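You operate a simulated robot arm through the tools that you are given. There is no shell and no other tool.

The job below is to be done with a simulated two-armed robot. You get a single attempt, and the scene is never put back.

JOB
Wipe up the spill on the marking bench top with the rag there and put it back.

It is judged by the outcome, as a careful person would: the job done as asked, and still so three seconds after it is handed in. It fails if anything else is knocked over, pushed out of place, dropped, spilled or broken.

ROBOT AND FRAMES
Two 7-joint arms with two-finger parallel grippers on one trunk, on a base that moves. Base frame: it is fixed to the floor where the robot stands at the start and does not move with it; the origin is under the middle of the robot, x ahead of it, y to its left, z up. Units: mm, degrees, N and s.
The left shoulder is at the start at [70, 163, 1070], the right one opposite. With the tool pointing down near the work surface each hand reaches from about 400 to 880 mm from the robot's upright axis, wherever it stands, measured 20 degrees to its own side. Places, roughly: rag [-2250, 250, 750]. Payload 3.43 kg a hand.
The tool frame of a hand sits at the grasp point between the pads (the TCP): z along the fingers, y along the line on which they close. The tips reach 34 mm beyond it. Largest opening 128 mm; finger width 24, thickness 12; the body of the gripper, 48 by 130 mm, starts 96 mm behind the TCP.
Orientation is told as [roll, pitch, yaw] about the base's x, y, z axes, in that order, counted from this pose: with the fingers straight down and closing along the base's y, the tool's x points along the base's -x, its y along +y and its z along -z.

CONTROLS
- The arms move only by the tool drive_tool. It takes "left_steps", "right_steps" or both (then of equal length, played together; a hand with none holds still); each is a list of rows, each a list of 6 numbers: the shift along the base's x, y, z in units of 150 mm (1.0 is 150 mm), then the turn, a rotation vector about the base's x, y, z in units of 60 degrees (1.0 is 60 degrees). In form: [[tx, ty, tz, wx, wy, wz], ...]. A call has 1 to 20 rows; each row is the pose to reach, as a shift and turn from the pose commanded when the call began. "left_jaw" and "right_jaw" are, for a hand that has rows, the finger opening in mm, from 0 to 128, set as the call begins (left out, the last holds). A call with a number of a shift or a turn outside -1 to 1 is refused whole. Rows are played at 5 a second. More than 50 mm and 8.6 degrees between two rows, or a gripper value outside its range, and nothing of the call is played. Where a pose cannot be reached the arm comes as near as it can. A force on the tool above 40 N (or 10 N above the force at the start of the call, whichever is more), or a blocked arm, ends the call early, and 0.2 s more pass. The fingers move at their own pace (about 153 mm/s each) and stop on an object; they squeeze with about 40 N. The grip force told is the motor's: it shows also when the fingers shut on nothing. Time passes only in rows, and 0.2 s behind the last, so rows that repeat a pose let the fingers close. The reply holds the time, the measured pose of the TCP, the force on the tool along the base axes, the opening and the grip force, in the units named above and with some noise, with the torque about the TCP (base axes, N m) and any sound that the robot's microphone picked up.
- Cameras (640 x 400 px; columns grow to the right, rows downward): "scene" is now at [135.4, -2.6, 1294]; the picture's right is [0.05, -1.00, 0.00], its down [-0.49, -0.02, -0.87] and it looks along [0.87, 0.04, -0.49] (base axes); focal length 258 px, centre (320, 200). "left" rides on the left gripper at [76, 11, -160] in its tool frame; the picture's right is [-0.15, 0.99, 0.00], its down [-0.88, -0.13, -0.46] and it looks along [-0.45, -0.07, 0.89] (tool axes); focal length 234 px, centre (320, 200). "right" rides on the right gripper at [76, -11, -160] in its tool frame; the picture's right is [0.15, 0.99, 0.00], its down [-0.88, 0.13, -0.46] and it looks along [-0.45, 0.07, 0.89] (tool axes); focal length 234 px, centre (320, 200). There is no depth. A picture from a camera that has moved, and an enlarged one, comes with that camera's place and axes in the base frame and with its lens. The place of the scene camera against the robot may be out by one fixed shift of up to 18 mm in any direction.
- get_image(camera): a new picture of that camera. No time passes.
- slide_trunk(by): slides the trunk up (or, below 0, down) by that many mm; the arms and the scene camera ride with it, the base frame stays. It gives what a move gives, with no picture.
- base_move(legs): drives the robot by 1 to 6 legs, each [ahead, left, turn to the left] in mm, mm and degrees, along the robot's own axes; the way and the turn of a leg run together, so that a leg with both is an arc; at most 1500 mm and 180 degrees a leg. The arms and the cameras ride along, it lands a little off, and it stops where it bumps. It gives what a move gives.
- pan_tilt(pan, tilt): turns the head with the scene camera to pan (to the left, within 86 degrees either way) and tilt (down, from -29 to 69), counted from straight ahead of the robot. It gives what a move gives.
- close_up(camera, box): a new picture of the part [left, top, right, bottom] of that camera's present view, enlarged. No time passes.
- close_job(): hands the job in; it is judged then, once.

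Places have to be worked out from the pictures, the camera data and where the tool is seen. Open the grippers and draw the arms clear of the work before you hand the job in, unless the task says otherwise.

The tools are called after ">>>" by a JSON object that holds its "api" and its "payload". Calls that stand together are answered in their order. drive_tool: Moves the arms, as the interface text tells. Its arguments: {"type":"object","properties":{"left_steps":{"type":"array"},"left_jaw":{"type":"number"},"right_steps":{"type":"array"},"right_jaw":{"type":"number"}},"required":[]} The other tools are called the same way: slide_trunk (by) moves the trunk up or down; base_move (legs) drives the base; pan_tilt (pan, tilt) turns the head that bears the scene camera; get_image (camera) takes a picture; close_up (camera, box) takes an enlarged picture of a part of a camera's view; close_job () hands the job in.

At the start:

```text
time_s: 0.0
left_ee_pos: [687.3, 219.2, 1087.1]
left_orientation: [0.1, 0.0, 0.0]
left_contact_force: [-0.4, -0.3, 0.1]
left_torque: [-0.01, 0.01, 0.02]
left_opening: 128.1
left_finger_force: 0.1
right_ee_pos: [680.2, -246.0, 1037.8]
right_orientation: [0.0, 0.0, 0.0]
right_contact_force: [0.2, -0.6, 0.3]
right_torque: [-0.03, -0.02, 0.01]
right_opening: 127.7
right_finger_force: 0.0
trunk travel left (down, up): [-550.0, 390.0]
robot x, y, heading: [-0.6, 0.6, 0.0]
head pan, tilt (commanded): [2.6, 29.5]
```

scene: 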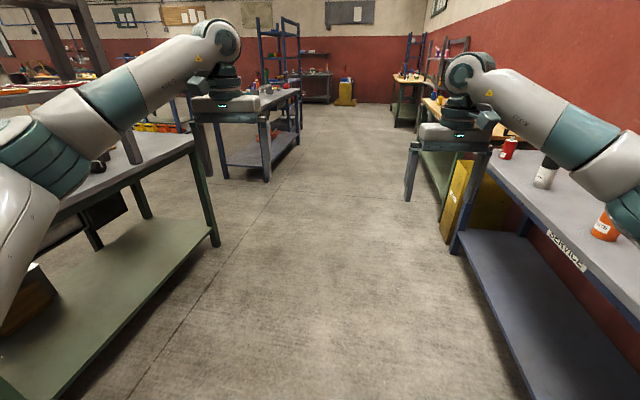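
right: 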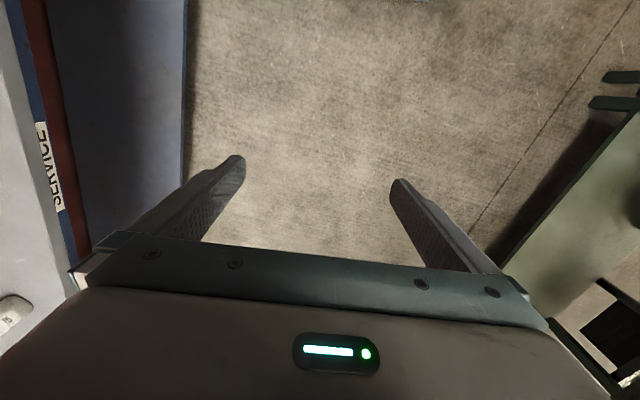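
left: 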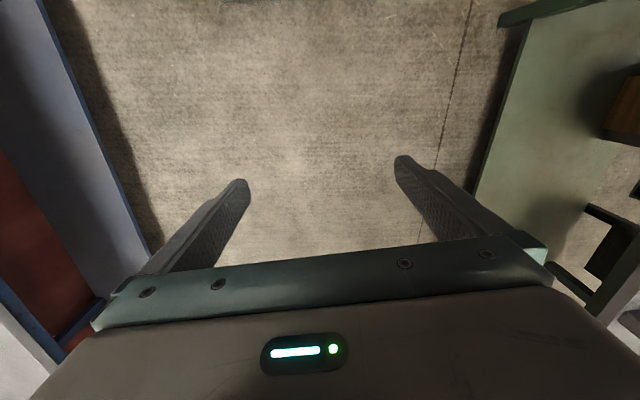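

The robot faces down an aisle between benches; the rag is told to be behind it at about [-2250, 250, 750]. I first look to the left and right with the head before turning.

>>> {"api": "pan_tilt", "payload": {"pan": 86, "tilt": 25}}

>>> {"api": "get_image", "payload": {"camera": "scene"}}

>>> {"api": "pan_tilt", "payload": {"pan": -86, "tilt": 25}}

>>> {"api": "get_image", "payload": {"camera": "scene"}}

```text
time_s: 1.6
left_ee_pos: [687.7, 218.3, 1087.1]
left_orientation: [-0.1, 0.0, 0.0]
left_contact_force: [0.2, 0.6, -0.4]
left_torque: [0.0, 0.02, -0.02]
left_opening: 128.2
left_finger_force: 0.0
right_ee_pos: [677.2, -244.4, 1036.7]
right_orientation: [0.0, 0.1, 0.1]
right_contact_force: [0.0, 0.0, 0.1]
right_torque: [0.02, 0.01, 0.01]
right_opening: 127.8
right_finger_force: 0.1
trunk travel left (down, up): [-550.0, 390.0]
robot x, y, heading: [-0.1, -0.5, -0.1]
head pan, tilt (commanded): [85.9, 25.0]
```

```text
taken
camera scene: at [51.5, 85.2, 1301.3], right [1.0, -0.07, 0.0], down [-0.03, -0.42, -0.91], along [0.06, 0.9, -0.42], focal length 258 px, centre (320, 200)
```

scene: 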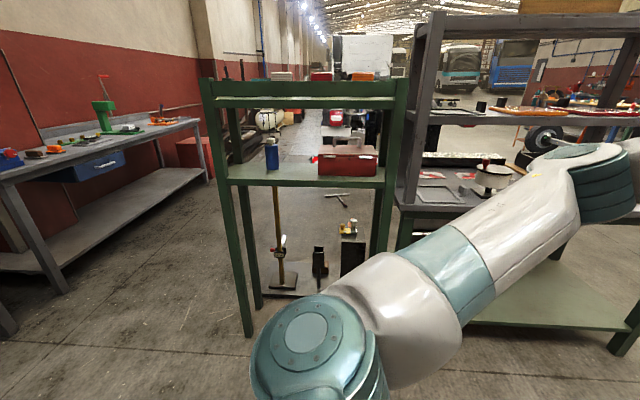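

```text
time_s: 4.2
left_ee_pos: [688.0, 219.2, 1087.4]
left_orientation: [-0.1, 0.0, -0.1]
left_contact_force: [-0.3, -1.2, -0.2]
left_torque: [-0.05, 0.01, -0.01]
left_opening: 127.9
left_finger_force: 0.0
right_ee_pos: [677.2, -245.7, 1038.0]
right_orientation: [0.1, 0.0, -0.1]
right_contact_force: [0.1, 0.2, -0.3]
right_torque: [0.01, 0.02, 0.0]
right_opening: 127.9
right_finger_force: 0.1
trunk travel left (down, up): [-550.0, 390.0]
robot x, y, heading: [-3.2, 2.3, 0.0]
head pan, tilt (commanded): [-85.9, 25.0]
```

```text
taken
camera scene: at [51.5, -98.6, 1301.3], right [-1.0, -0.07, 0.0], down [-0.03, 0.42, -0.91], along [0.06, -0.9, -0.42], focal length 258 px, centre (320, 200)
```

scene: 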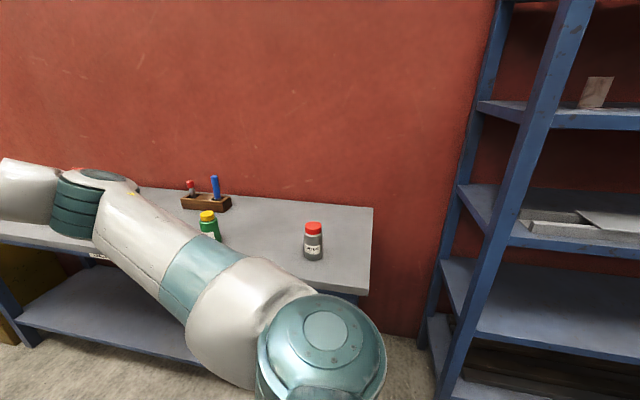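

To the left there is a shelf with its front at about y=1100, to the right a bench edge at about y=-660 and a tall shelf; the hands sweep a radius of about 760, so turning left is clear. I turn 90 degrees left in place, then look toward -x.

>>> {"api": "base_move", "payload": {"legs": [[0, 0, 90]]}}

>>> {"api": "pan_tilt", "payload": {"pan": 75, "tilt": 25}}

>>> {"api": "get_image", "payload": {"camera": "scene"}}

```text
time_s: 8.4
left_ee_pos: [-214.4, 688.5, 1085.8]
left_orientation: [-0.1, -0.1, 89.6]
left_contact_force: [-0.2, -0.3, -0.3]
left_torque: [0.0, 0.02, 0.02]
left_opening: 127.9
left_finger_force: 0.0
right_ee_pos: [250.6, 676.3, 1036.1]
right_orientation: [-0.1, 0.0, 89.6]
right_contact_force: [0.0, 0.0, -0.6]
right_torque: [-0.02, -0.03, 0.0]
right_opening: 128.0
right_finger_force: 0.0
trunk travel left (down, up): [-550.0, 390.0]
robot x, y, heading: [-1.2, 3.9, 89.4]
head pan, tilt (commanded): [-85.9, 25.0]
```

```text
time_s: 10.8
left_ee_pos: [-214.7, 688.8, 1086.9]
left_orientation: [-0.1, 0.1, 89.5]
left_contact_force: [-0.5, 0.5, 0.7]
left_torque: [0.01, 0.01, -0.02]
left_opening: 127.9
left_finger_force: 0.1
right_ee_pos: [250.9, 676.6, 1036.6]
right_orientation: [-0.1, 0.0, 89.6]
right_contact_force: [0.1, -0.3, -0.6]
right_torque: [-0.01, 0.02, 0.05]
right_opening: 128.0
right_finger_force: 0.1
trunk travel left (down, up): [-550.0, 390.0]
robot x, y, heading: [-0.6, 0.4, 89.7]
head pan, tilt (commanded): [75.0, 25.0]
```

```text
taken
camera scene: at [-93.9, 68.2, 1301.3], right [0.27, 0.96, 0.0], down [0.41, -0.11, -0.91], along [-0.87, 0.24, -0.42], focal length 258 px, centre (320, 200)
```

scene: 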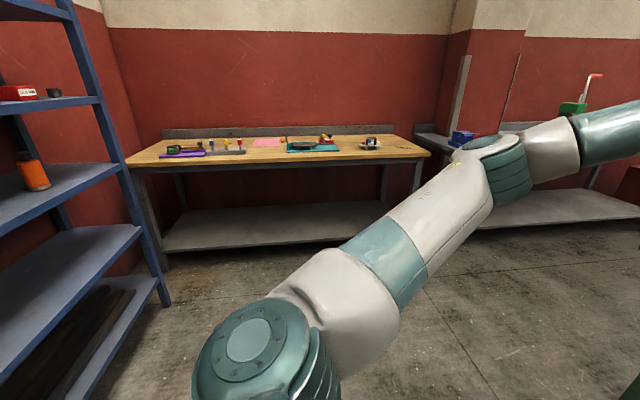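

The wooden-topped bench toward -x is probably the marking bench, with nothing in the way nearby. I turn another 90 degrees left to face it and look.

>>> {"api": "base_move", "payload": {"legs": [[0, 0, 90.3]]}}

>>> {"api": "pan_tilt", "payload": {"pan": 0, "tilt": 20}}

>>> {"api": "get_image", "payload": {"camera": "scene"}}

>>> {"api": "close_up", "payload": {"camera": "scene", "box": [240, 100, 440, 225]}}

```text
time_s: 15.1
left_ee_pos: [-686.5, -221.4, 1087.9]
left_orientation: [0.0, 0.0, -179.7]
left_contact_force: [0.1, -0.4, -0.5]
left_torque: [0.0, -0.02, 0.04]
left_opening: 128.0
left_finger_force: 0.1
right_ee_pos: [-679.8, 242.3, 1037.3]
right_orientation: [0.0, -0.1, -179.7]
right_contact_force: [-0.7, 0.6, 0.8]
right_torque: [-0.02, 0.03, -0.01]
right_opening: 128.1
right_finger_force: 0.1
trunk travel left (down, up): [-550.0, 390.0]
robot x, y, heading: [-1.0, 1.2, -179.7]
head pan, tilt (commanded): [75.0, 25.0]
```

```text
time_s: 16.6
left_ee_pos: [-686.4, -222.0, 1088.2]
left_orientation: [0.0, 0.1, -179.7]
left_contact_force: [0.7, 1.1, 0.1]
left_torque: [-0.01, 0.0, 0.0]
left_opening: 128.0
left_finger_force: 0.0
right_ee_pos: [-680.0, 243.2, 1037.0]
right_orientation: [0.0, 0.0, -179.8]
right_contact_force: [-0.4, 0.2, 0.0]
right_torque: [-0.04, -0.03, 0.01]
right_opening: 127.9
right_finger_force: 0.1
trunk travel left (down, up): [-550.0, 390.0]
robot x, y, heading: [-3.6, 1.0, -179.8]
head pan, tilt (commanded): [0.0, 20.0]
```

```text
taken
camera scene: at [-149.0, -7.4, 1309.3], right [-0.01, 1.0, 0.0], down [0.34, 0.0, -0.94], along [-0.94, -0.01, -0.34], focal length 258 px, centre (320, 200)
```

scene: 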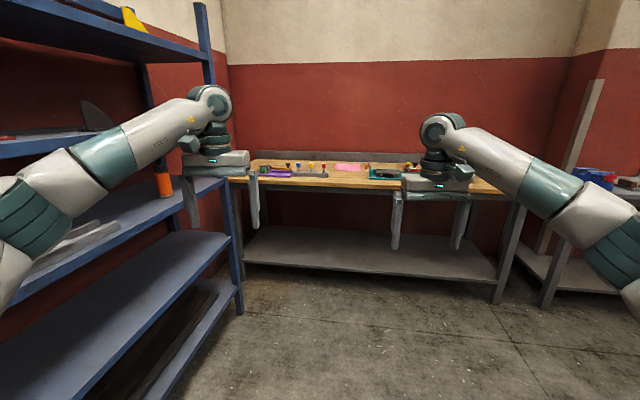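

```text
3.20 times, centred on (340, 162) of scene
camera zoom: at [-149.0, -7.4, 1309.3], right [-0.01, 1.0, 0.0], down [0.34, 0.0, -0.94], along [-0.94, -0.01, -0.34], focal length 826 px, centre (256, 320)
```

zoom: 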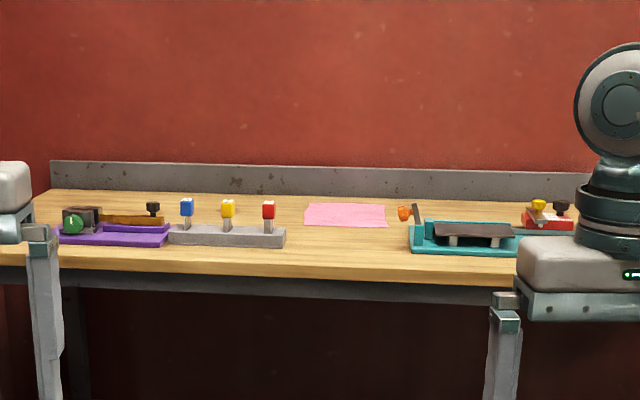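

The bench is clear: a pink cloth lies in its middle between tools (purple tray, grey block with coloured knobs, teal tray, red tool). I drive 700 mm ahead to get a better look, which keeps the hands short of the bench edge.

>>> {"api": "base_move", "payload": {"legs": [[700, 0, 0]]}}

>>> {"api": "pan_tilt", "payload": {"pan": 0, "tilt": 25}}

>>> {"api": "get_image", "payload": {"camera": "scene"}}

>>> {"api": "close_up", "payload": {"camera": "scene", "box": [220, 120, 420, 245]}}

```text
time_s: 20.4
left_ee_pos: [-1389.8, -222.8, 1087.0]
left_orientation: [-0.1, 0.1, -179.9]
left_contact_force: [-0.7, -1.0, 0.7]
left_torque: [0.02, -0.02, 0.03]
left_opening: 128.1
left_finger_force: 0.2
right_ee_pos: [-1383.5, 242.1, 1037.1]
right_orientation: [0.0, 0.1, -179.9]
right_contact_force: [0.3, 1.1, -0.1]
right_torque: [0.02, -0.02, -0.02]
right_opening: 127.9
right_finger_force: 0.2
trunk travel left (down, up): [-550.0, 390.0]
robot x, y, heading: [-707.4, -3.0, -180.1]
head pan, tilt (commanded): [0.0, 20.0]
```

```text
time_s: 21.1
left_ee_pos: [-1391.2, -223.3, 1086.8]
left_orientation: [0.1, 0.0, -179.9]
left_contact_force: [-0.7, -0.7, 0.1]
left_torque: [0.0, -0.01, -0.02]
left_opening: 127.9
left_finger_force: 0.1
right_ee_pos: [-1382.5, 241.4, 1038.3]
right_orientation: [0.0, -0.1, -179.9]
right_contact_force: [0.2, 0.3, 0.2]
right_torque: [0.01, -0.02, 0.03]
right_opening: 128.2
right_finger_force: 0.0
trunk travel left (down, up): [-550.0, 390.0]
robot x, y, heading: [-702.0, -2.1, -180.0]
head pan, tilt (commanded): [0.0, 25.0]
```

```text
taken
camera scene: at [-851.8, -9.1, 1301.2], right [0.0, 1.0, 0.0], down [0.42, 0.0, -0.91], along [-0.91, 0.0, -0.42], focal length 258 px, centre (320, 200)
```

scene: 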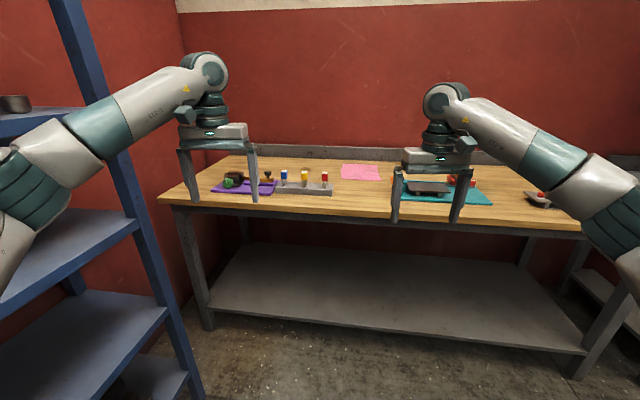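

```text
3.20 times, centred on (320, 182) of scene
camera zoom: at [-851.8, -9.1, 1301.2], right [0.0, 1.0, 0.0], down [0.42, 0.0, -0.91], along [-0.91, 0.0, -0.42], focal length 826 px, centre (320, 256)
```

zoom: 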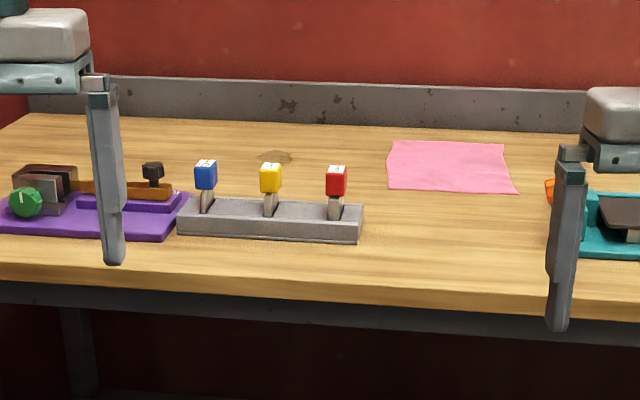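

Triangulating, the bench top seems to be at roughly z=800-830, its front edge running from about [-1900,-657] to [-1620,1204], i.e. turned about 8.5 degrees. There is a brownish mark left of the pink cloth that may be the spill. I drive nearer and turn square to the bench.

>>> {"api": "base_move", "payload": {"legs": [[400, 0, 0], [0, 0, -8.5]]}}

>>> {"api": "pan_tilt", "payload": {"pan": 0, "tilt": 35}}

>>> {"api": "get_image", "payload": {"camera": "scene"}}

>>> {"api": "close_up", "payload": {"camera": "scene", "box": [200, 100, 440, 250]}}

>>> {"api": "get_image", "payload": {"camera": "right"}}

>>> {"api": "get_image", "payload": {"camera": "left"}}

```text
time_s: 24.2
left_ee_pos: [-1817.7, -122.1, 1087.9]
left_orientation: [-0.1, 0.0, 171.7]
left_contact_force: [0.2, 0.9, 0.5]
left_torque: [-0.01, -0.01, -0.03]
left_opening: 128.0
left_finger_force: 0.1
right_ee_pos: [-1741.7, 338.5, 1036.4]
right_orientation: [-0.1, 0.0, 171.7]
right_contact_force: [0.0, 0.1, -0.4]
right_torque: [-0.05, -0.02, 0.0]
right_opening: 128.1
right_finger_force: 0.0
trunk travel left (down, up): [-550.0, 390.0]
robot x, y, heading: [-1106.5, -3.6, 171.6]
head pan, tilt (commanded): [0.0, 25.0]
```

```text
time_s: 24.9
left_ee_pos: [-1817.4, -121.8, 1087.7]
left_orientation: [0.0, 0.0, 171.7]
left_contact_force: [0.3, -1.1, 0.1]
left_torque: [-0.01, 0.05, 0.01]
left_opening: 128.1
left_finger_force: 0.0
right_ee_pos: [-1742.0, 337.0, 1036.8]
right_orientation: [0.0, 0.0, 171.7]
right_contact_force: [-0.5, -0.7, 0.7]
right_torque: [-0.05, 0.04, 0.01]
right_opening: 128.0
right_finger_force: 0.1
trunk travel left (down, up): [-550.0, 390.0]
robot x, y, heading: [-1103.0, -2.1, 171.9]
head pan, tilt (commanded): [0.0, 35.0]
```

```text
taken
camera scene: at [-1247.7, 9.0, 1285.5], right [0.14, 0.99, 0.0], down [0.57, -0.08, -0.82], along [-0.81, 0.12, -0.57], focal length 258 px, centre (320, 200)
```

scene: 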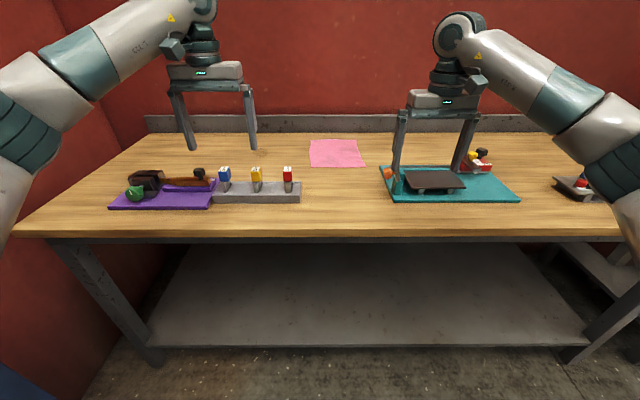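

```text
2.67 times, centred on (320, 175) of scene
camera zoom: at [-1247.7, 9.0, 1285.5], right [0.14, 0.99, 0.0], down [0.57, -0.08, -0.82], along [-0.81, 0.12, -0.57], focal length 688 px, centre (320, 267)
```

zoom: 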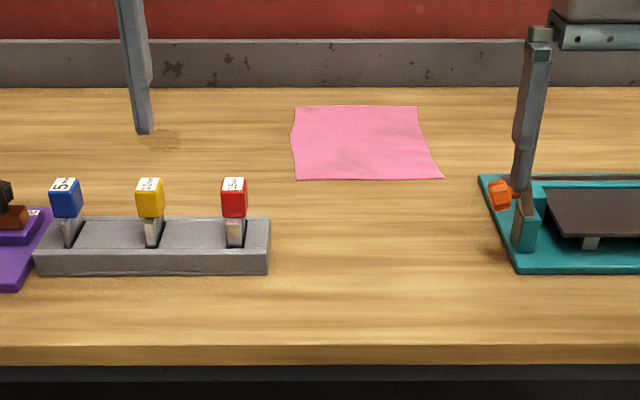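

```text
taken
camera right: at [-1665.0, 337.6, 1197.5], right [0.0, -1.0, 0.0], down [-0.89, 0.0, 0.46], along [-0.46, 0.0, -0.89], focal length 234 px, centre (320, 200)
```

right: 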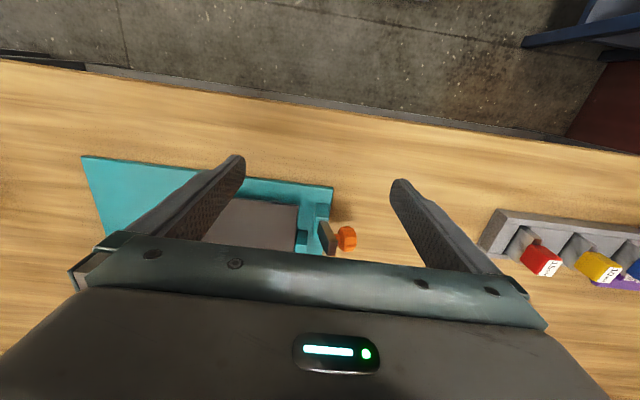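

```text
taken
camera left: at [-1744.3, -145.8, 1248.5], right [-0.29, -0.96, 0.0], down [-0.85, 0.26, 0.46], along [-0.44, 0.13, -0.89], focal length 234 px, centre (320, 200)
```

left: 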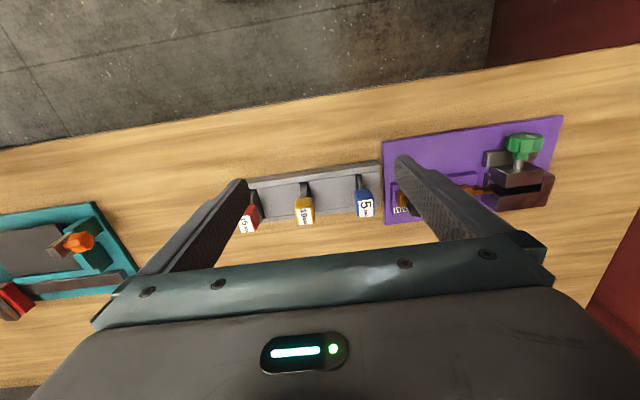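

The pink cloth is centred around [-2208, 218] and the faint brown patch left of it, near [-2252, -90], looks like the spill; the bench top comes out near z=838. I take a closer look at both and check how much room the base has before the bench.

>>> {"api": "close_up", "payload": {"camera": "scene", "box": [220, 120, 300, 170]}}

>>> {"api": "close_up", "payload": {"camera": "scene", "box": [290, 120, 386, 180]}}

>>> {"api": "pan_tilt", "payload": {"pan": 0, "tilt": 69}}

>>> {"api": "get_image", "payload": {"camera": "scene"}}

```text
8.00 times, centred on (260, 145) of scene
camera zoom: at [-1247.7, 9.0, 1285.5], right [0.14, 0.99, 0.0], down [0.57, -0.08, -0.82], along [-0.81, 0.12, -0.57], focal length 2064 px, centre (800, 640)
```

zoom: 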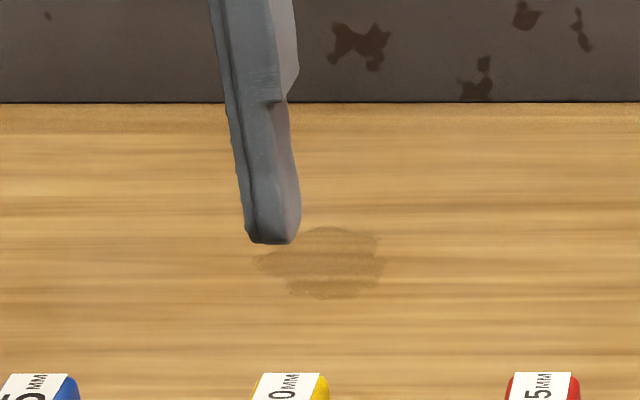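

```text
6.67 times, centred on (338, 150) of scene
camera zoom: at [-1247.7, 9.0, 1285.5], right [0.14, 0.99, 0.0], down [0.57, -0.08, -0.82], along [-0.81, 0.12, -0.57], focal length 1720 px, centre (200, 533)
```

zoom: 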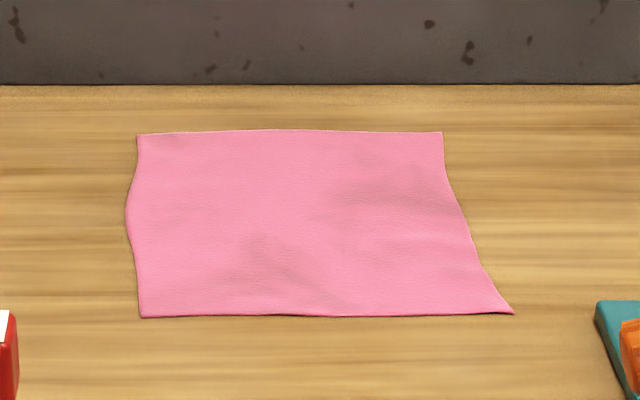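

```text
time_s: 25.9
left_ee_pos: [-1817.0, -122.8, 1087.9]
left_orientation: [0.0, 0.0, 171.7]
left_contact_force: [0.5, -0.1, 1.4]
left_torque: [-0.01, 0.03, -0.04]
left_opening: 127.9
left_finger_force: 0.0
right_ee_pos: [-1742.3, 335.9, 1037.5]
right_orientation: [0.0, 0.0, 171.7]
right_contact_force: [0.1, 1.0, 1.0]
right_torque: [-0.02, 0.04, 0.01]
right_opening: 128.3
right_finger_force: 0.0
trunk travel left (down, up): [-550.0, 390.0]
robot x, y, heading: [-1099.1, -5.0, 171.6]
head pan, tilt (commanded): [0.0, 68.8]
```

```text
taken
camera scene: at [-1216.0, 4.5, 1241.9], right [0.14, 0.99, 0.0], down [0.92, -0.13, -0.36], along [-0.36, 0.05, -0.93], focal length 258 px, centre (320, 200)
```

scene: 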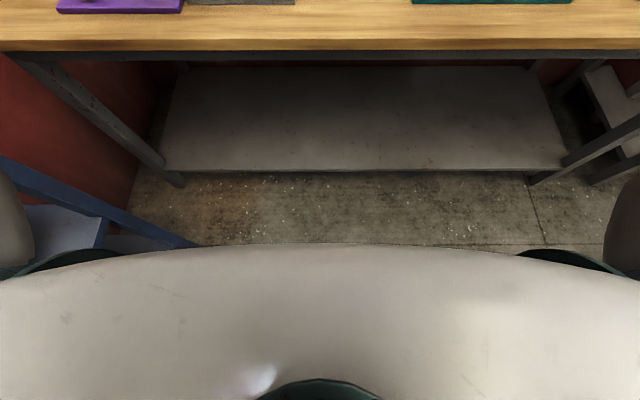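

The spill is a roughly 70-90 mm wide patch; the cloth lies flat. To judge how near the base may go to the bench legs, I tilt the right hand back about 25 degrees so its camera can see the front of my own base.

>>> {"api": "drive_tool", "payload": {"right_steps": [[0, 0, 0, -0.015, -0.103, 0], [0, 0, 0, -0.03, -0.206, 0], [0, 0, 0, -0.045, -0.309, 0], [0, 0, 0, -0.06, -0.4125, 0]]}}

>>> {"api": "get_image", "payload": {"camera": "right"}}

```text
time_s: 26.9
left_ee_pos: [-1817.6, -124.2, 1086.6]
left_orientation: [-0.2, 0.0, 171.8]
left_contact_force: [0.3, -1.1, 0.3]
left_torque: [0.06, 0.0, -0.03]
left_opening: 128.1
left_finger_force: 0.1
right_ee_pos: [-1742.1, 335.8, 1038.9]
right_orientation: [0.0, 25.0, 171.7]
right_contact_force: [-0.2, -0.3, 0.2]
right_torque: [0.02, -0.02, 0.04]
right_opening: 128.1
right_finger_force: 0.0
trunk travel left (down, up): [-550.0, 390.0]
robot x, y, heading: [-1107.2, -2.3, 171.8]
head pan, tilt (commanded): [0.0, 68.8]
```

```text
taken
camera right: at [-1739.3, 347.1, 1215.6], right [-0.01, -1.0, 0.06], down [-1.0, 0.01, 0.04], along [-0.04, -0.06, -1.0], focal length 234 px, centre (320, 200)
```

right: 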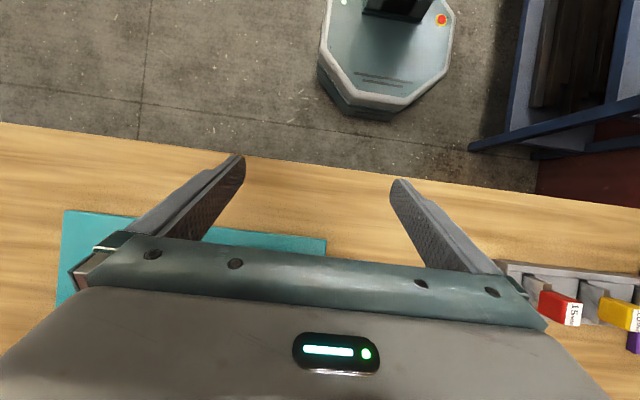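

The base front is about 280 mm ahead of the axis, while the bench top edge is about 634 and its legs about 690 ahead, so 360 mm ahead leaves a clear gap. I level the right hand again, then shift 75 mm to the right and 360 mm ahead.

>>> {"api": "drive_tool", "payload": {"right_steps": [[0, 0, 0, 0.015, 0.103, 0], [0, 0, 0, 0.03, 0.206, 0], [0, 0, 0, 0.045, 0.309, 0], [0, 0, 0, 0.06, 0.4125, 0]]}}

>>> {"api": "base_move", "payload": {"legs": [[0, -75, 0], [355, 0, 0]]}}

>>> {"api": "pan_tilt", "payload": {"pan": 0, "tilt": 45}}

>>> {"api": "get_image", "payload": {"camera": "scene"}}

>>> {"api": "get_image", "payload": {"camera": "left"}}

>>> {"api": "get_image", "payload": {"camera": "right"}}

```text
time_s: 27.9
left_ee_pos: [-1816.0, -121.4, 1088.3]
left_orientation: [0.0, -0.1, 171.7]
left_contact_force: [0.4, 0.4, -0.2]
left_torque: [-0.02, 0.04, 0.03]
left_opening: 127.8
left_finger_force: 0.0
right_ee_pos: [-1740.8, 336.0, 1038.0]
right_orientation: [0.0, -0.1, 171.7]
right_contact_force: [-0.4, 0.2, -0.1]
right_torque: [-0.01, 0.01, 0.0]
right_opening: 128.0
right_finger_force: 0.0
trunk travel left (down, up): [-550.0, 390.0]
robot x, y, heading: [-1103.0, -6.7, 171.6]
head pan, tilt (commanded): [0.0, 68.8]
```

```text
time_s: 30.9
left_ee_pos: [-2157.9, 2.2, 1088.1]
left_orientation: [0.0, 0.0, 171.7]
left_contact_force: [-0.2, 0.1, -0.8]
left_torque: [-0.01, -0.03, 0.0]
left_opening: 127.8
left_finger_force: 0.1
right_ee_pos: [-2082.0, 460.1, 1038.1]
right_orientation: [-0.1, -0.1, 171.7]
right_contact_force: [0.5, 0.2, 0.4]
right_torque: [-0.01, -0.01, 0.0]
right_opening: 127.9
right_finger_force: 0.0
trunk travel left (down, up): [-550.0, 390.0]
robot x, y, heading: [-1444.6, 121.3, 171.7]
head pan, tilt (commanded): [0.0, 68.8]
```

```text
time_s: 31.8
left_ee_pos: [-2157.7, 1.8, 1088.6]
left_orientation: [-0.1, 0.0, 171.7]
left_contact_force: [0.6, 0.7, 0.4]
left_torque: [-0.01, -0.01, -0.04]
left_opening: 128.0
left_finger_force: 0.1
right_ee_pos: [-2083.3, 460.1, 1037.1]
right_orientation: [0.0, 0.0, 171.7]
right_contact_force: [0.1, -0.4, 0.8]
right_torque: [0.01, 0.04, 0.01]
right_opening: 127.8
right_finger_force: 0.0
trunk travel left (down, up): [-550.0, 390.0]
robot x, y, heading: [-1445.5, 120.3, 171.7]
head pan, tilt (commanded): [0.0, 45.0]
```

```text
taken
camera scene: at [-1581.1, 132.9, 1270.6], right [0.14, 0.99, 0.0], down [0.7, -0.1, -0.71], along [-0.7, 0.1, -0.71], focal length 258 px, centre (320, 200)
```

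scene: 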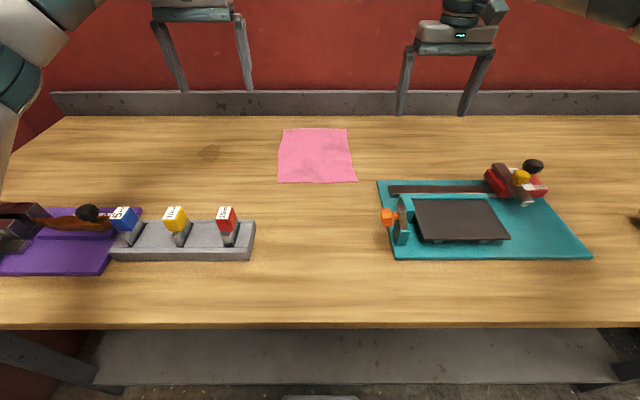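

```text
taken
camera left: at [-2084.2, -21.7, 1248.7], right [-0.29, -0.96, 0.0], down [-0.85, 0.25, 0.46], along [-0.44, 0.13, -0.89], focal length 234 px, centre (320, 200)
```

left: 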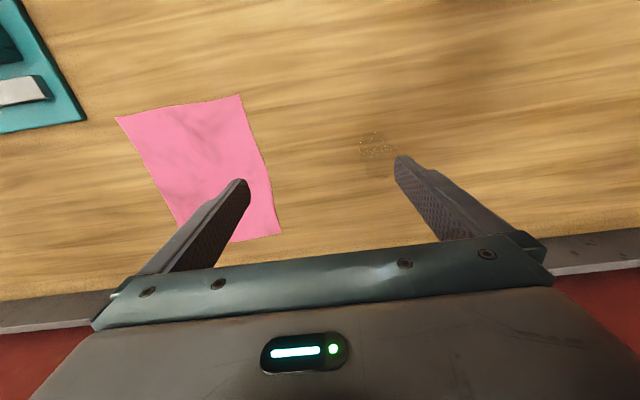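

```text
taken
camera right: at [-2005.6, 461.7, 1197.4], right [0.0, -1.0, 0.0], down [-0.89, 0.0, 0.46], along [-0.46, 0.0, -0.89], focal length 234 px, centre (320, 200)
```

right: 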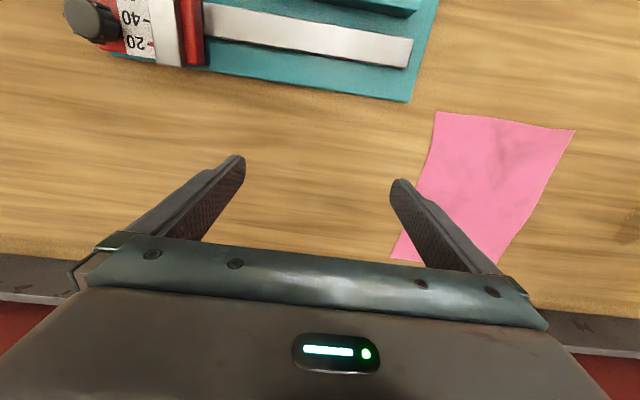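

Both the cloth and the patch are now within the left hand's view. I enlarge the patch and the cloth.

>>> {"api": "close_up", "payload": {"camera": "left", "box": [330, 110, 430, 172]}}

>>> {"api": "close_up", "payload": {"camera": "left", "box": [100, 80, 300, 205]}}

>>> {"api": "close_up", "payload": {"camera": "scene", "box": [180, 110, 380, 235]}}

```text
6.40 times, centred on (380, 141) of left
camera zoom: at [-2084.2, -21.7, 1248.7], right [-0.29, -0.96, 0.0], down [-0.85, 0.25, 0.46], along [-0.44, 0.13, -0.89], focal length 1499 px, centre (-64, 578)
```

zoom: 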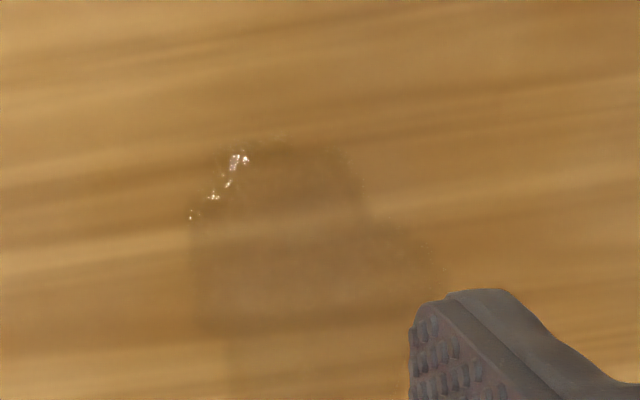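

```text
3.20 times, centred on (200, 142) of left
camera zoom: at [-2084.2, -21.7, 1248.7], right [-0.29, -0.96, 0.0], down [-0.85, 0.25, 0.46], along [-0.44, 0.13, -0.89], focal length 749 px, centre (704, 384)
```

zoom: 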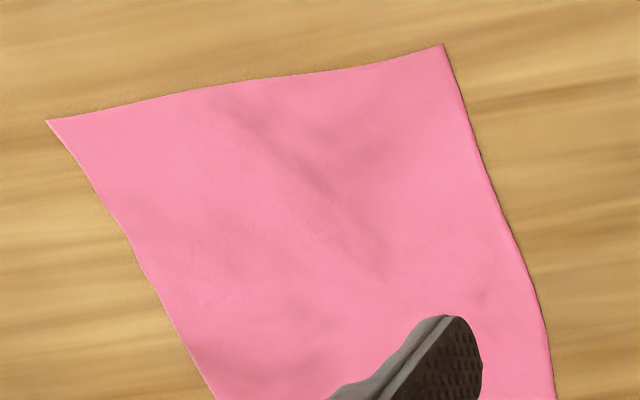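

```text
3.20 times, centred on (280, 172) of scene
camera zoom: at [-1581.1, 132.9, 1270.6], right [0.14, 0.99, 0.0], down [0.7, -0.1, -0.71], along [-0.7, 0.1, -0.71], focal length 826 px, centre (448, 288)
```

zoom: 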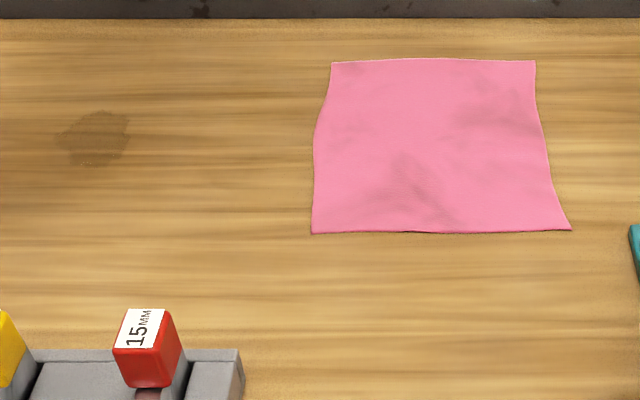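

From both wrist cameras the bench surface triangulates to about z=862; the cloth's corners are near [-2066,104], [-2040,304], [-2281,320], [-2306,126] (centre [-2173,213]) and the spill is centred near [-2208,-81], both cameras agreeing. I move the left hand over the cloth's centre, still well above it.

>>> {"api": "drive_tool", "payload": {"left_steps": [[-0.017, 0.235, 0, 0, 0, 0], [-0.035, 0.47, -0.1, 0, 0, 0], [-0.052, 0.706, -0.25, 0, 0, 0], [-0.06, 0.95, -0.4, 0, 0, 0]], "left_jaw": 90}}

>>> {"api": "get_image", "payload": {"camera": "left"}}

```text
time_s: 32.8
left_ee_pos: [-2166.4, 146.9, 1026.4]
left_orientation: [0.1, 0.0, 171.8]
left_contact_force: [0.0, 0.3, 0.7]
left_torque: [-0.04, 0.02, 0.01]
left_opening: 90.0
left_finger_force: 0.0
right_ee_pos: [-2082.5, 461.3, 1035.6]
right_orientation: [0.1, 0.0, 171.9]
right_contact_force: [0.6, 0.2, -0.5]
right_torque: [-0.03, 0.0, 0.0]
right_opening: 127.7
right_finger_force: 0.1
trunk travel left (down, up): [-550.0, 390.0]
robot x, y, heading: [-1443.8, 121.4, 172.0]
head pan, tilt (commanded): [0.0, 45.0]
```

```text
taken
camera left: at [-2093.5, 123.1, 1187.3], right [-0.29, -0.96, 0.0], down [-0.85, 0.25, 0.46], along [-0.44, 0.13, -0.89], focal length 234 px, centre (320, 200)
```

left: 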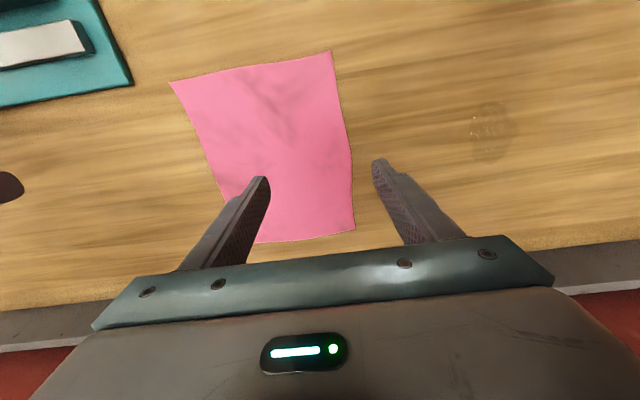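

Corner positions recheck well (near edge at x≈-2054, far ≈-2310, centre ≈[-2178,213]). I centre the hand over the cloth and come down until the tips are about 15 mm above it.

>>> {"api": "drive_tool", "payload": {"left_steps": [[-0.04, 0.22, -0.1, 0, 0, 0], [-0.08, 0.447, -0.3, 0, 0, 0], [-0.08, 0.447, -0.55, 0, 0, 0], [-0.08, 0.447, -0.773, 0, 0, 0]], "left_jaw": 80}}

>>> {"api": "get_image", "payload": {"camera": "left"}}

>>> {"api": "close_up", "payload": {"camera": "scene", "box": [240, 80, 400, 180]}}

```text
time_s: 33.8
left_ee_pos: [-2179.3, 212.1, 911.0]
left_orientation: [0.0, 0.0, 171.8]
left_contact_force: [-0.7, -0.4, 0.6]
left_torque: [-0.02, 0.0, -0.02]
left_opening: 80.1
left_finger_force: 0.0
right_ee_pos: [-2083.4, 460.8, 1037.2]
right_orientation: [-0.1, -0.1, 171.9]
right_contact_force: [-1.0, 1.1, 0.0]
right_torque: [0.0, -0.01, 0.01]
right_opening: 127.9
right_finger_force: 0.0
trunk travel left (down, up): [-550.0, 390.0]
robot x, y, heading: [-1448.8, 118.7, 172.0]
head pan, tilt (commanded): [0.0, 45.0]
```

```text
taken
camera left: at [-2106.0, 187.8, 1071.9], right [-0.29, -0.96, 0.0], down [-0.85, 0.26, 0.46], along [-0.44, 0.13, -0.89], focal length 234 px, centre (320, 200)
```

left: 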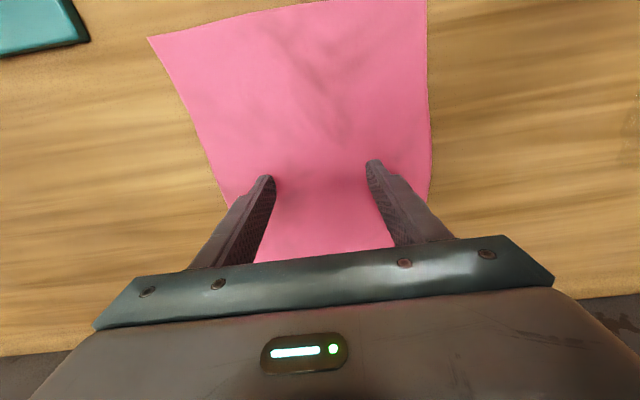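

```text
4.00 times, centred on (320, 130) of scene
camera zoom: at [-1582.0, 133.7, 1270.6], right [0.14, 0.99, 0.0], down [0.7, -0.1, -0.71], along [-0.7, 0.1, -0.71], focal length 1032 px, centre (320, 480)
```

zoom: 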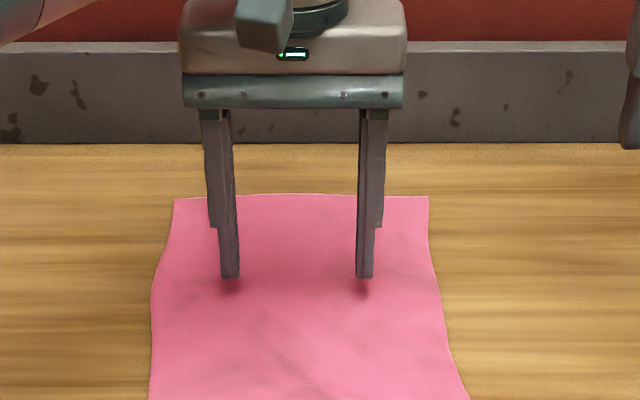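

The tips' shadows confirm they are about 10-15 mm above the cloth. I creep down in small steps and watch the force for contact.

>>> {"api": "drive_tool", "payload": {"left_steps": [[0, 0, -0.027, 0, 0, 0], [0, 0, -0.053, 0, 0, 0], [0, 0, -0.067, 0, 0, 0], [0, 0, -0.08, 0, 0, 0]]}}

```text
time_s: 34.8
left_ee_pos: [-2179.2, 211.3, 900.9]
left_orientation: [0.0, 0.0, 171.8]
left_contact_force: [-0.1, -0.1, 0.1]
left_torque: [0.01, -0.01, -0.01]
left_opening: 79.8
left_finger_force: 0.0
right_ee_pos: [-2083.6, 460.3, 1037.2]
right_orientation: [0.0, 0.0, 171.9]
right_contact_force: [0.8, -0.1, -0.2]
right_torque: [-0.01, 0.01, 0.0]
right_opening: 128.0
right_finger_force: 0.0
trunk travel left (down, up): [-550.0, 390.0]
robot x, y, heading: [-1446.3, 121.1, 171.8]
head pan, tilt (commanded): [0.0, 45.0]
```

No contact yet at TCP z≈900 (tips ≈866). I go on in 1.5-2 mm steps.

>>> {"api": "drive_tool", "payload": {"left_steps": [[0, 0, -0.013, 0, 0, 0], [0, 0, -0.027, 0, 0, 0]]}}

>>> {"api": "close_up", "payload": {"camera": "scene", "box": [270, 120, 350, 170]}}

```text
time_s: 35.4
left_ee_pos: [-2178.9, 210.8, 895.2]
left_orientation: [0.0, 0.0, 171.8]
left_contact_force: [-0.6, 0.7, 0.7]
left_torque: [0.02, 0.04, 0.01]
left_opening: 79.8
left_finger_force: 0.0
right_ee_pos: [-2082.9, 459.8, 1037.4]
right_orientation: [0.0, 0.0, 171.8]
right_contact_force: [-0.5, -0.9, 0.1]
right_torque: [0.0, 0.0, -0.02]
right_opening: 127.8
right_finger_force: 0.1
trunk travel left (down, up): [-550.0, 390.0]
robot x, y, heading: [-1444.0, 119.1, 171.9]
head pan, tilt (commanded): [0.0, 45.0]
```

```text
8.00 times, centred on (310, 145) of scene
camera zoom: at [-1581.2, 133.0, 1270.7], right [0.14, 0.99, 0.0], down [0.7, -0.1, -0.71], along [-0.7, 0.1, -0.71], focal length 2064 px, centre (400, 640)
```

zoom: 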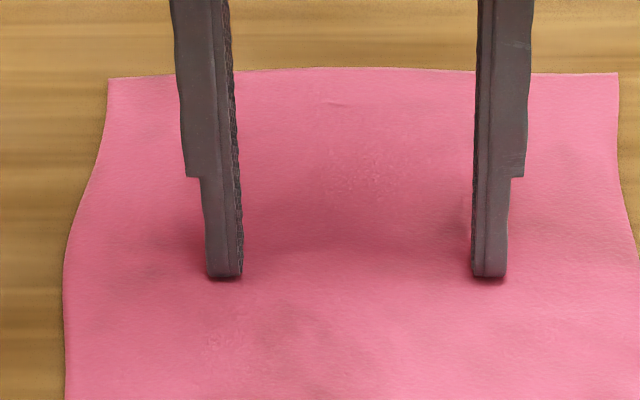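

The tips look to be just touching the cloth but there's no clear force yet. I go down another 3 mm in 1 mm steps.

>>> {"api": "drive_tool", "payload": {"left_steps": [[0, 0, -0.007, 0, 0, 0], [0, 0, -0.013, 0, 0, 0], [0, 0, -0.02, 0, 0, 0]]}}

```text
time_s: 36.1
left_ee_pos: [-2177.9, 210.4, 894.7]
left_orientation: [0.0, -0.3, 171.7]
left_contact_force: [-4.5, 0.7, 16.9]
left_torque: [-0.23, 0.14, -0.06]
left_opening: 80.0
left_finger_force: 0.0
right_ee_pos: [-2081.4, 459.8, 1038.7]
right_orientation: [0.0, -0.1, 171.8]
right_contact_force: [-0.4, -0.9, 0.7]
right_torque: [-0.01, 0.0, -0.01]
right_opening: 128.2
right_finger_force: 0.1
trunk travel left (down, up): [-550.0, 390.0]
robot x, y, heading: [-1444.6, 124.2, 171.8]
head pan, tilt (commanded): [0.0, 45.0]
```

Contact at TCP z≈894.7 with about 17 N, so the bench top is at about z=860. I hold there and close the fingers to gather the cloth between them.

>>> {"api": "drive_tool", "payload": {"left_steps": [[0, 0, 0, 0, 0, 0], [0, 0, 0, 0, 0, 0], [0, 0, 0, 0, 0, 0], [0, 0, 0, 0, 0, 0]], "left_jaw": 0}}

>>> {"api": "close_up", "payload": {"camera": "scene", "box": [240, 80, 400, 180]}}

>>> {"api": "get_image", "payload": {"camera": "left"}}

```text
time_s: 37.1
left_ee_pos: [-2177.4, 211.3, 895.1]
left_orientation: [0.0, -0.2, 171.8]
left_contact_force: [-1.0, -1.8, 25.1]
left_torque: [-0.07, -0.02, -0.04]
left_opening: 2.8
left_finger_force: 37.6
right_ee_pos: [-2080.6, 459.1, 1039.3]
right_orientation: [0.1, 0.0, 171.8]
right_contact_force: [0.9, -0.3, -0.1]
right_torque: [0.01, -0.01, -0.04]
right_opening: 127.9
right_finger_force: 0.0
trunk travel left (down, up): [-550.0, 390.0]
robot x, y, heading: [-1444.8, 117.9, 171.7]
head pan, tilt (commanded): [0.0, 45.0]
```

```text
4.00 times, centred on (320, 130) of scene
camera zoom: at [-1578.5, 132.5, 1271.1], right [0.14, 0.99, 0.0], down [0.7, -0.1, -0.71], along [-0.7, 0.1, -0.71], focal length 1032 px, centre (320, 480)
```

zoom: 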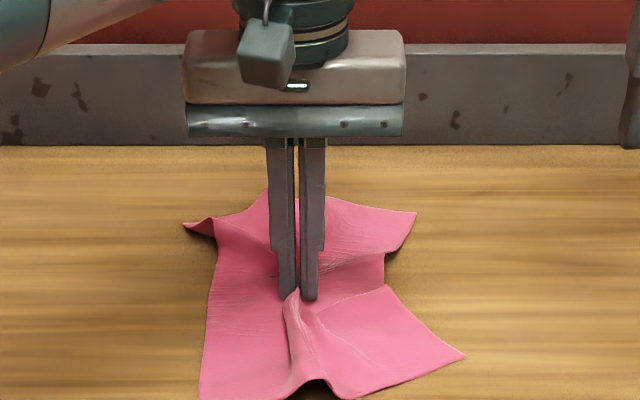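

```text
taken
camera left: at [-2103.2, 187.2, 1055.9], right [-0.29, -0.96, 0.0], down [-0.85, 0.25, 0.46], along [-0.44, 0.13, -0.89], focal length 234 px, centre (320, 200)
```

left: 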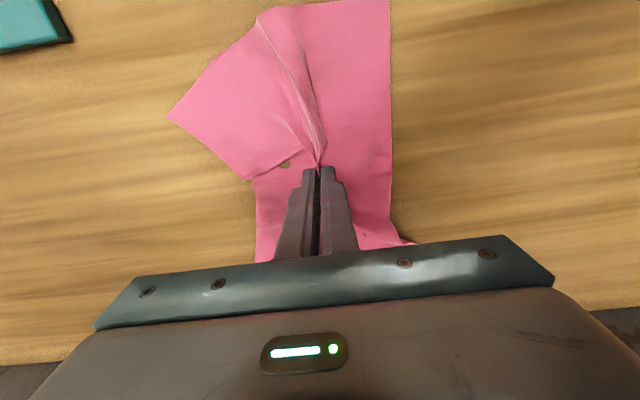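

The cloth is soft and has gathered between the fingers (opening 2.8 mm, grip 37.6 N). I lift about 45 mm to test the hold.

>>> {"api": "drive_tool", "payload": {"left_steps": [[0, 0, 0.1, 0, 0, 0], [0, 0, 0.2, 0, 0, 0], [0, 0, 0.3, 0, 0, 0]]}}

>>> {"api": "get_image", "payload": {"camera": "scene"}}

>>> {"api": "close_up", "payload": {"camera": "scene", "box": [240, 80, 400, 180]}}

```text
time_s: 38.0
left_ee_pos: [-2177.9, 211.1, 937.1]
left_orientation: [0.1, 0.0, 171.8]
left_contact_force: [0.4, -0.2, -0.7]
left_torque: [-0.01, -0.02, -0.02]
left_opening: 2.6
left_finger_force: 38.1
right_ee_pos: [-2082.4, 459.6, 1038.4]
right_orientation: [0.1, 0.0, 171.8]
right_contact_force: [0.2, 0.4, 0.7]
right_torque: [-0.02, 0.01, 0.0]
right_opening: 128.1
right_finger_force: 0.0
trunk travel left (down, up): [-550.0, 390.0]
robot x, y, heading: [-1447.0, 121.4, 171.6]
head pan, tilt (commanded): [0.0, 45.0]
```

```text
taken
camera scene: at [-1581.6, 133.2, 1270.5], right [0.14, 0.99, 0.0], down [0.7, -0.1, -0.71], along [-0.7, 0.1, -0.71], focal length 258 px, centre (320, 200)
```

scene: 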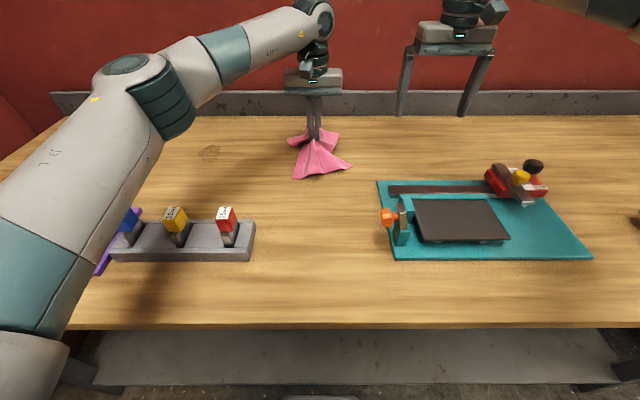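

```text
4.00 times, centred on (320, 130) of scene
camera zoom: at [-1581.6, 133.2, 1270.5], right [0.14, 0.99, 0.0], down [0.7, -0.1, -0.71], along [-0.7, 0.1, -0.71], focal length 1032 px, centre (320, 480)
```

zoom: 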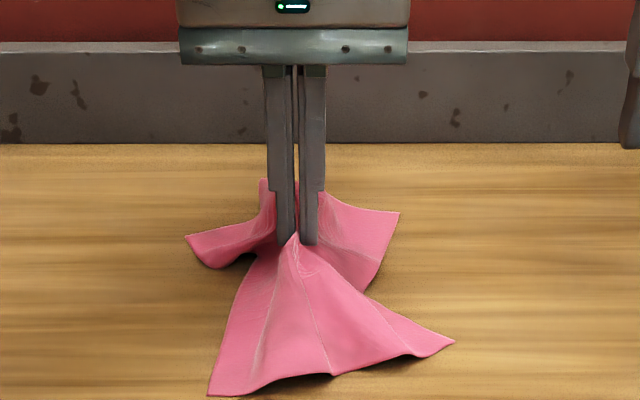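

The cloth is held firmly. I lift it further so it hangs free and carry it over toward the spill at [-2208,-81].

>>> {"api": "drive_tool", "payload": {"left_steps": [[0, 0, 0.25, 0, 0, 0], [-0.02, -0.2, 0.45, 0, 0, 0], [-0.05, -0.45, 0.55, 0, 0, 0], [-0.075, -0.7, 0.55, 0, 0, 0], [-0.1, -0.97, 0.55, 0, 0, 0]]}}

>>> {"api": "drive_tool", "payload": {"left_steps": [[-0.03, -0.25, 0, 0, 0, 0], [-0.05, -0.5, 0, 0, 0, 0], [-0.08, -0.75, 0, 0, 0, 0], [-0.1, -0.98, 0, 0, 0, 0]]}}

>>> {"api": "get_image", "payload": {"camera": "scene"}}

>>> {"api": "get_image", "payload": {"camera": "left"}}

```text
time_s: 39.1
left_ee_pos: [-2193.1, 63.7, 1020.1]
left_orientation: [-0.2, -0.1, 171.8]
left_contact_force: [0.9, -1.1, -0.2]
left_torque: [0.04, 0.0, -0.02]
left_opening: 2.8
left_finger_force: 37.8
right_ee_pos: [-2082.1, 458.6, 1037.7]
right_orientation: [0.0, 0.0, 171.8]
right_contact_force: [-0.8, -1.0, -0.6]
right_torque: [0.06, 0.01, 0.04]
right_opening: 128.0
right_finger_force: 0.1
trunk travel left (down, up): [-550.0, 390.0]
robot x, y, heading: [-1448.7, 121.1, 171.6]
head pan, tilt (commanded): [0.0, 45.0]
```

```text
time_s: 40.1
left_ee_pos: [-2208.1, -82.8, 1019.9]
left_orientation: [0.0, 0.0, 171.8]
left_contact_force: [-0.3, -0.6, -0.9]
left_torque: [0.02, 0.02, 0.0]
left_opening: 2.9
left_finger_force: 37.6
right_ee_pos: [-2083.4, 459.2, 1037.4]
right_orientation: [-0.2, 0.1, 171.8]
right_contact_force: [-0.1, 0.0, -0.3]
right_torque: [0.03, -0.01, -0.05]
right_opening: 128.2
right_finger_force: 0.1
trunk travel left (down, up): [-550.0, 390.0]
robot x, y, heading: [-1444.8, 122.3, 171.9]
head pan, tilt (commanded): [0.0, 45.0]
```

```text
taken
camera scene: at [-1581.3, 131.5, 1270.7], right [0.14, 0.99, 0.0], down [0.7, -0.1, -0.71], along [-0.7, 0.1, -0.71], focal length 258 px, centre (320, 200)
```

scene: 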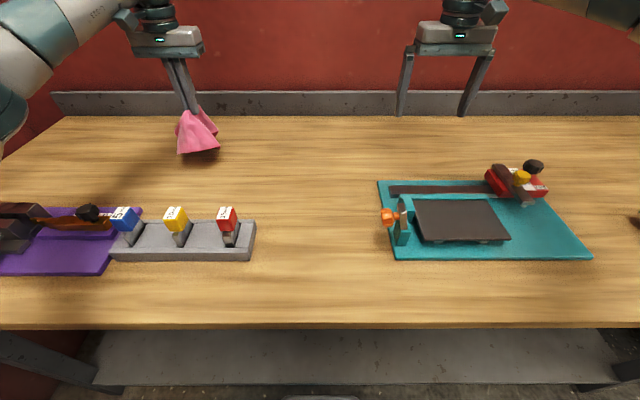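

```text
taken
camera left: at [-2134.7, -106.1, 1181.1], right [-0.29, -0.96, 0.0], down [-0.85, 0.25, 0.46], along [-0.44, 0.13, -0.89], focal length 234 px, centre (320, 200)
```

left: 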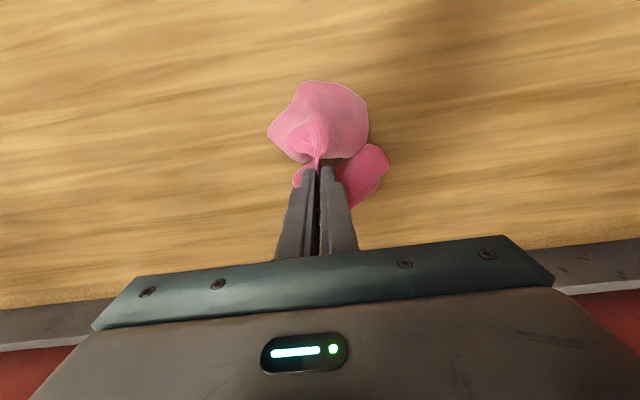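

The cloth hangs just over the spill. I lower it onto the spill until the tips are a few mm above the bench.

>>> {"api": "drive_tool", "payload": {"left_steps": [[0, 0, -0.25, 0, 0, 0], [0, 0, -0.5, 0, 0, 0], [0, 0, -0.7, 0, 0, 0], [0, 0, -0.78, 0, 0, 0], [0, 0, -0.8, 0, 0, 0]]}}

>>> {"api": "get_image", "payload": {"camera": "left"}}

>>> {"api": "close_up", "payload": {"camera": "scene", "box": [120, 80, 320, 205]}}

```text
time_s: 41.4
left_ee_pos: [-2208.1, -80.6, 898.1]
left_orientation: [0.0, 0.1, 171.9]
left_contact_force: [0.2, -0.9, 2.4]
left_torque: [0.01, 0.04, 0.02]
left_opening: 3.0
left_finger_force: 37.7
right_ee_pos: [-2083.1, 461.0, 1037.4]
right_orientation: [0.0, 0.0, 171.9]
right_contact_force: [0.7, -0.3, 0.1]
right_torque: [-0.01, 0.0, 0.0]
right_opening: 128.0
right_finger_force: 0.0
trunk travel left (down, up): [-550.0, 390.0]
robot x, y, heading: [-1442.3, 117.3, 171.8]
head pan, tilt (commanded): [0.0, 45.0]
```

```text
taken
camera left: at [-2135.4, -104.2, 1060.4], right [-0.29, -0.96, 0.0], down [-0.85, 0.25, 0.46], along [-0.44, 0.13, -0.89], focal length 234 px, centre (320, 200)
```

left: 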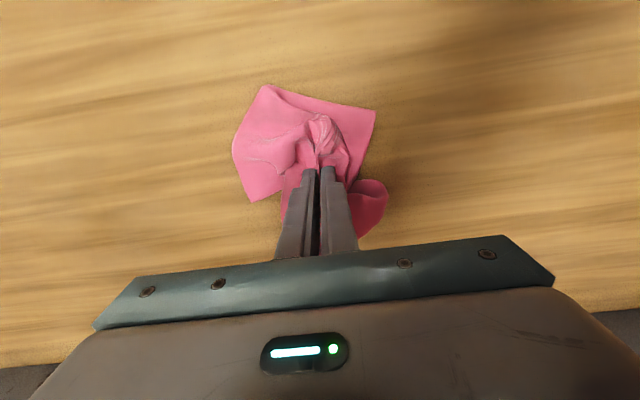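

```text
3.20 times, centred on (220, 142) of scene
camera zoom: at [-1581.4, 133.0, 1270.7], right [0.14, 0.99, 0.0], down [0.7, -0.1, -0.71], along [-0.7, 0.1, -0.71], focal length 826 px, centre (640, 384)
```

zoom: 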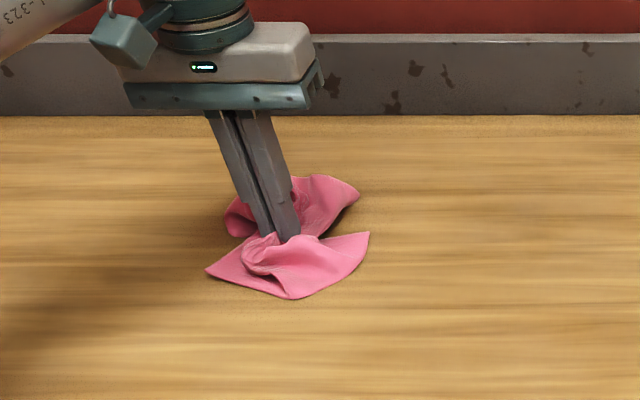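

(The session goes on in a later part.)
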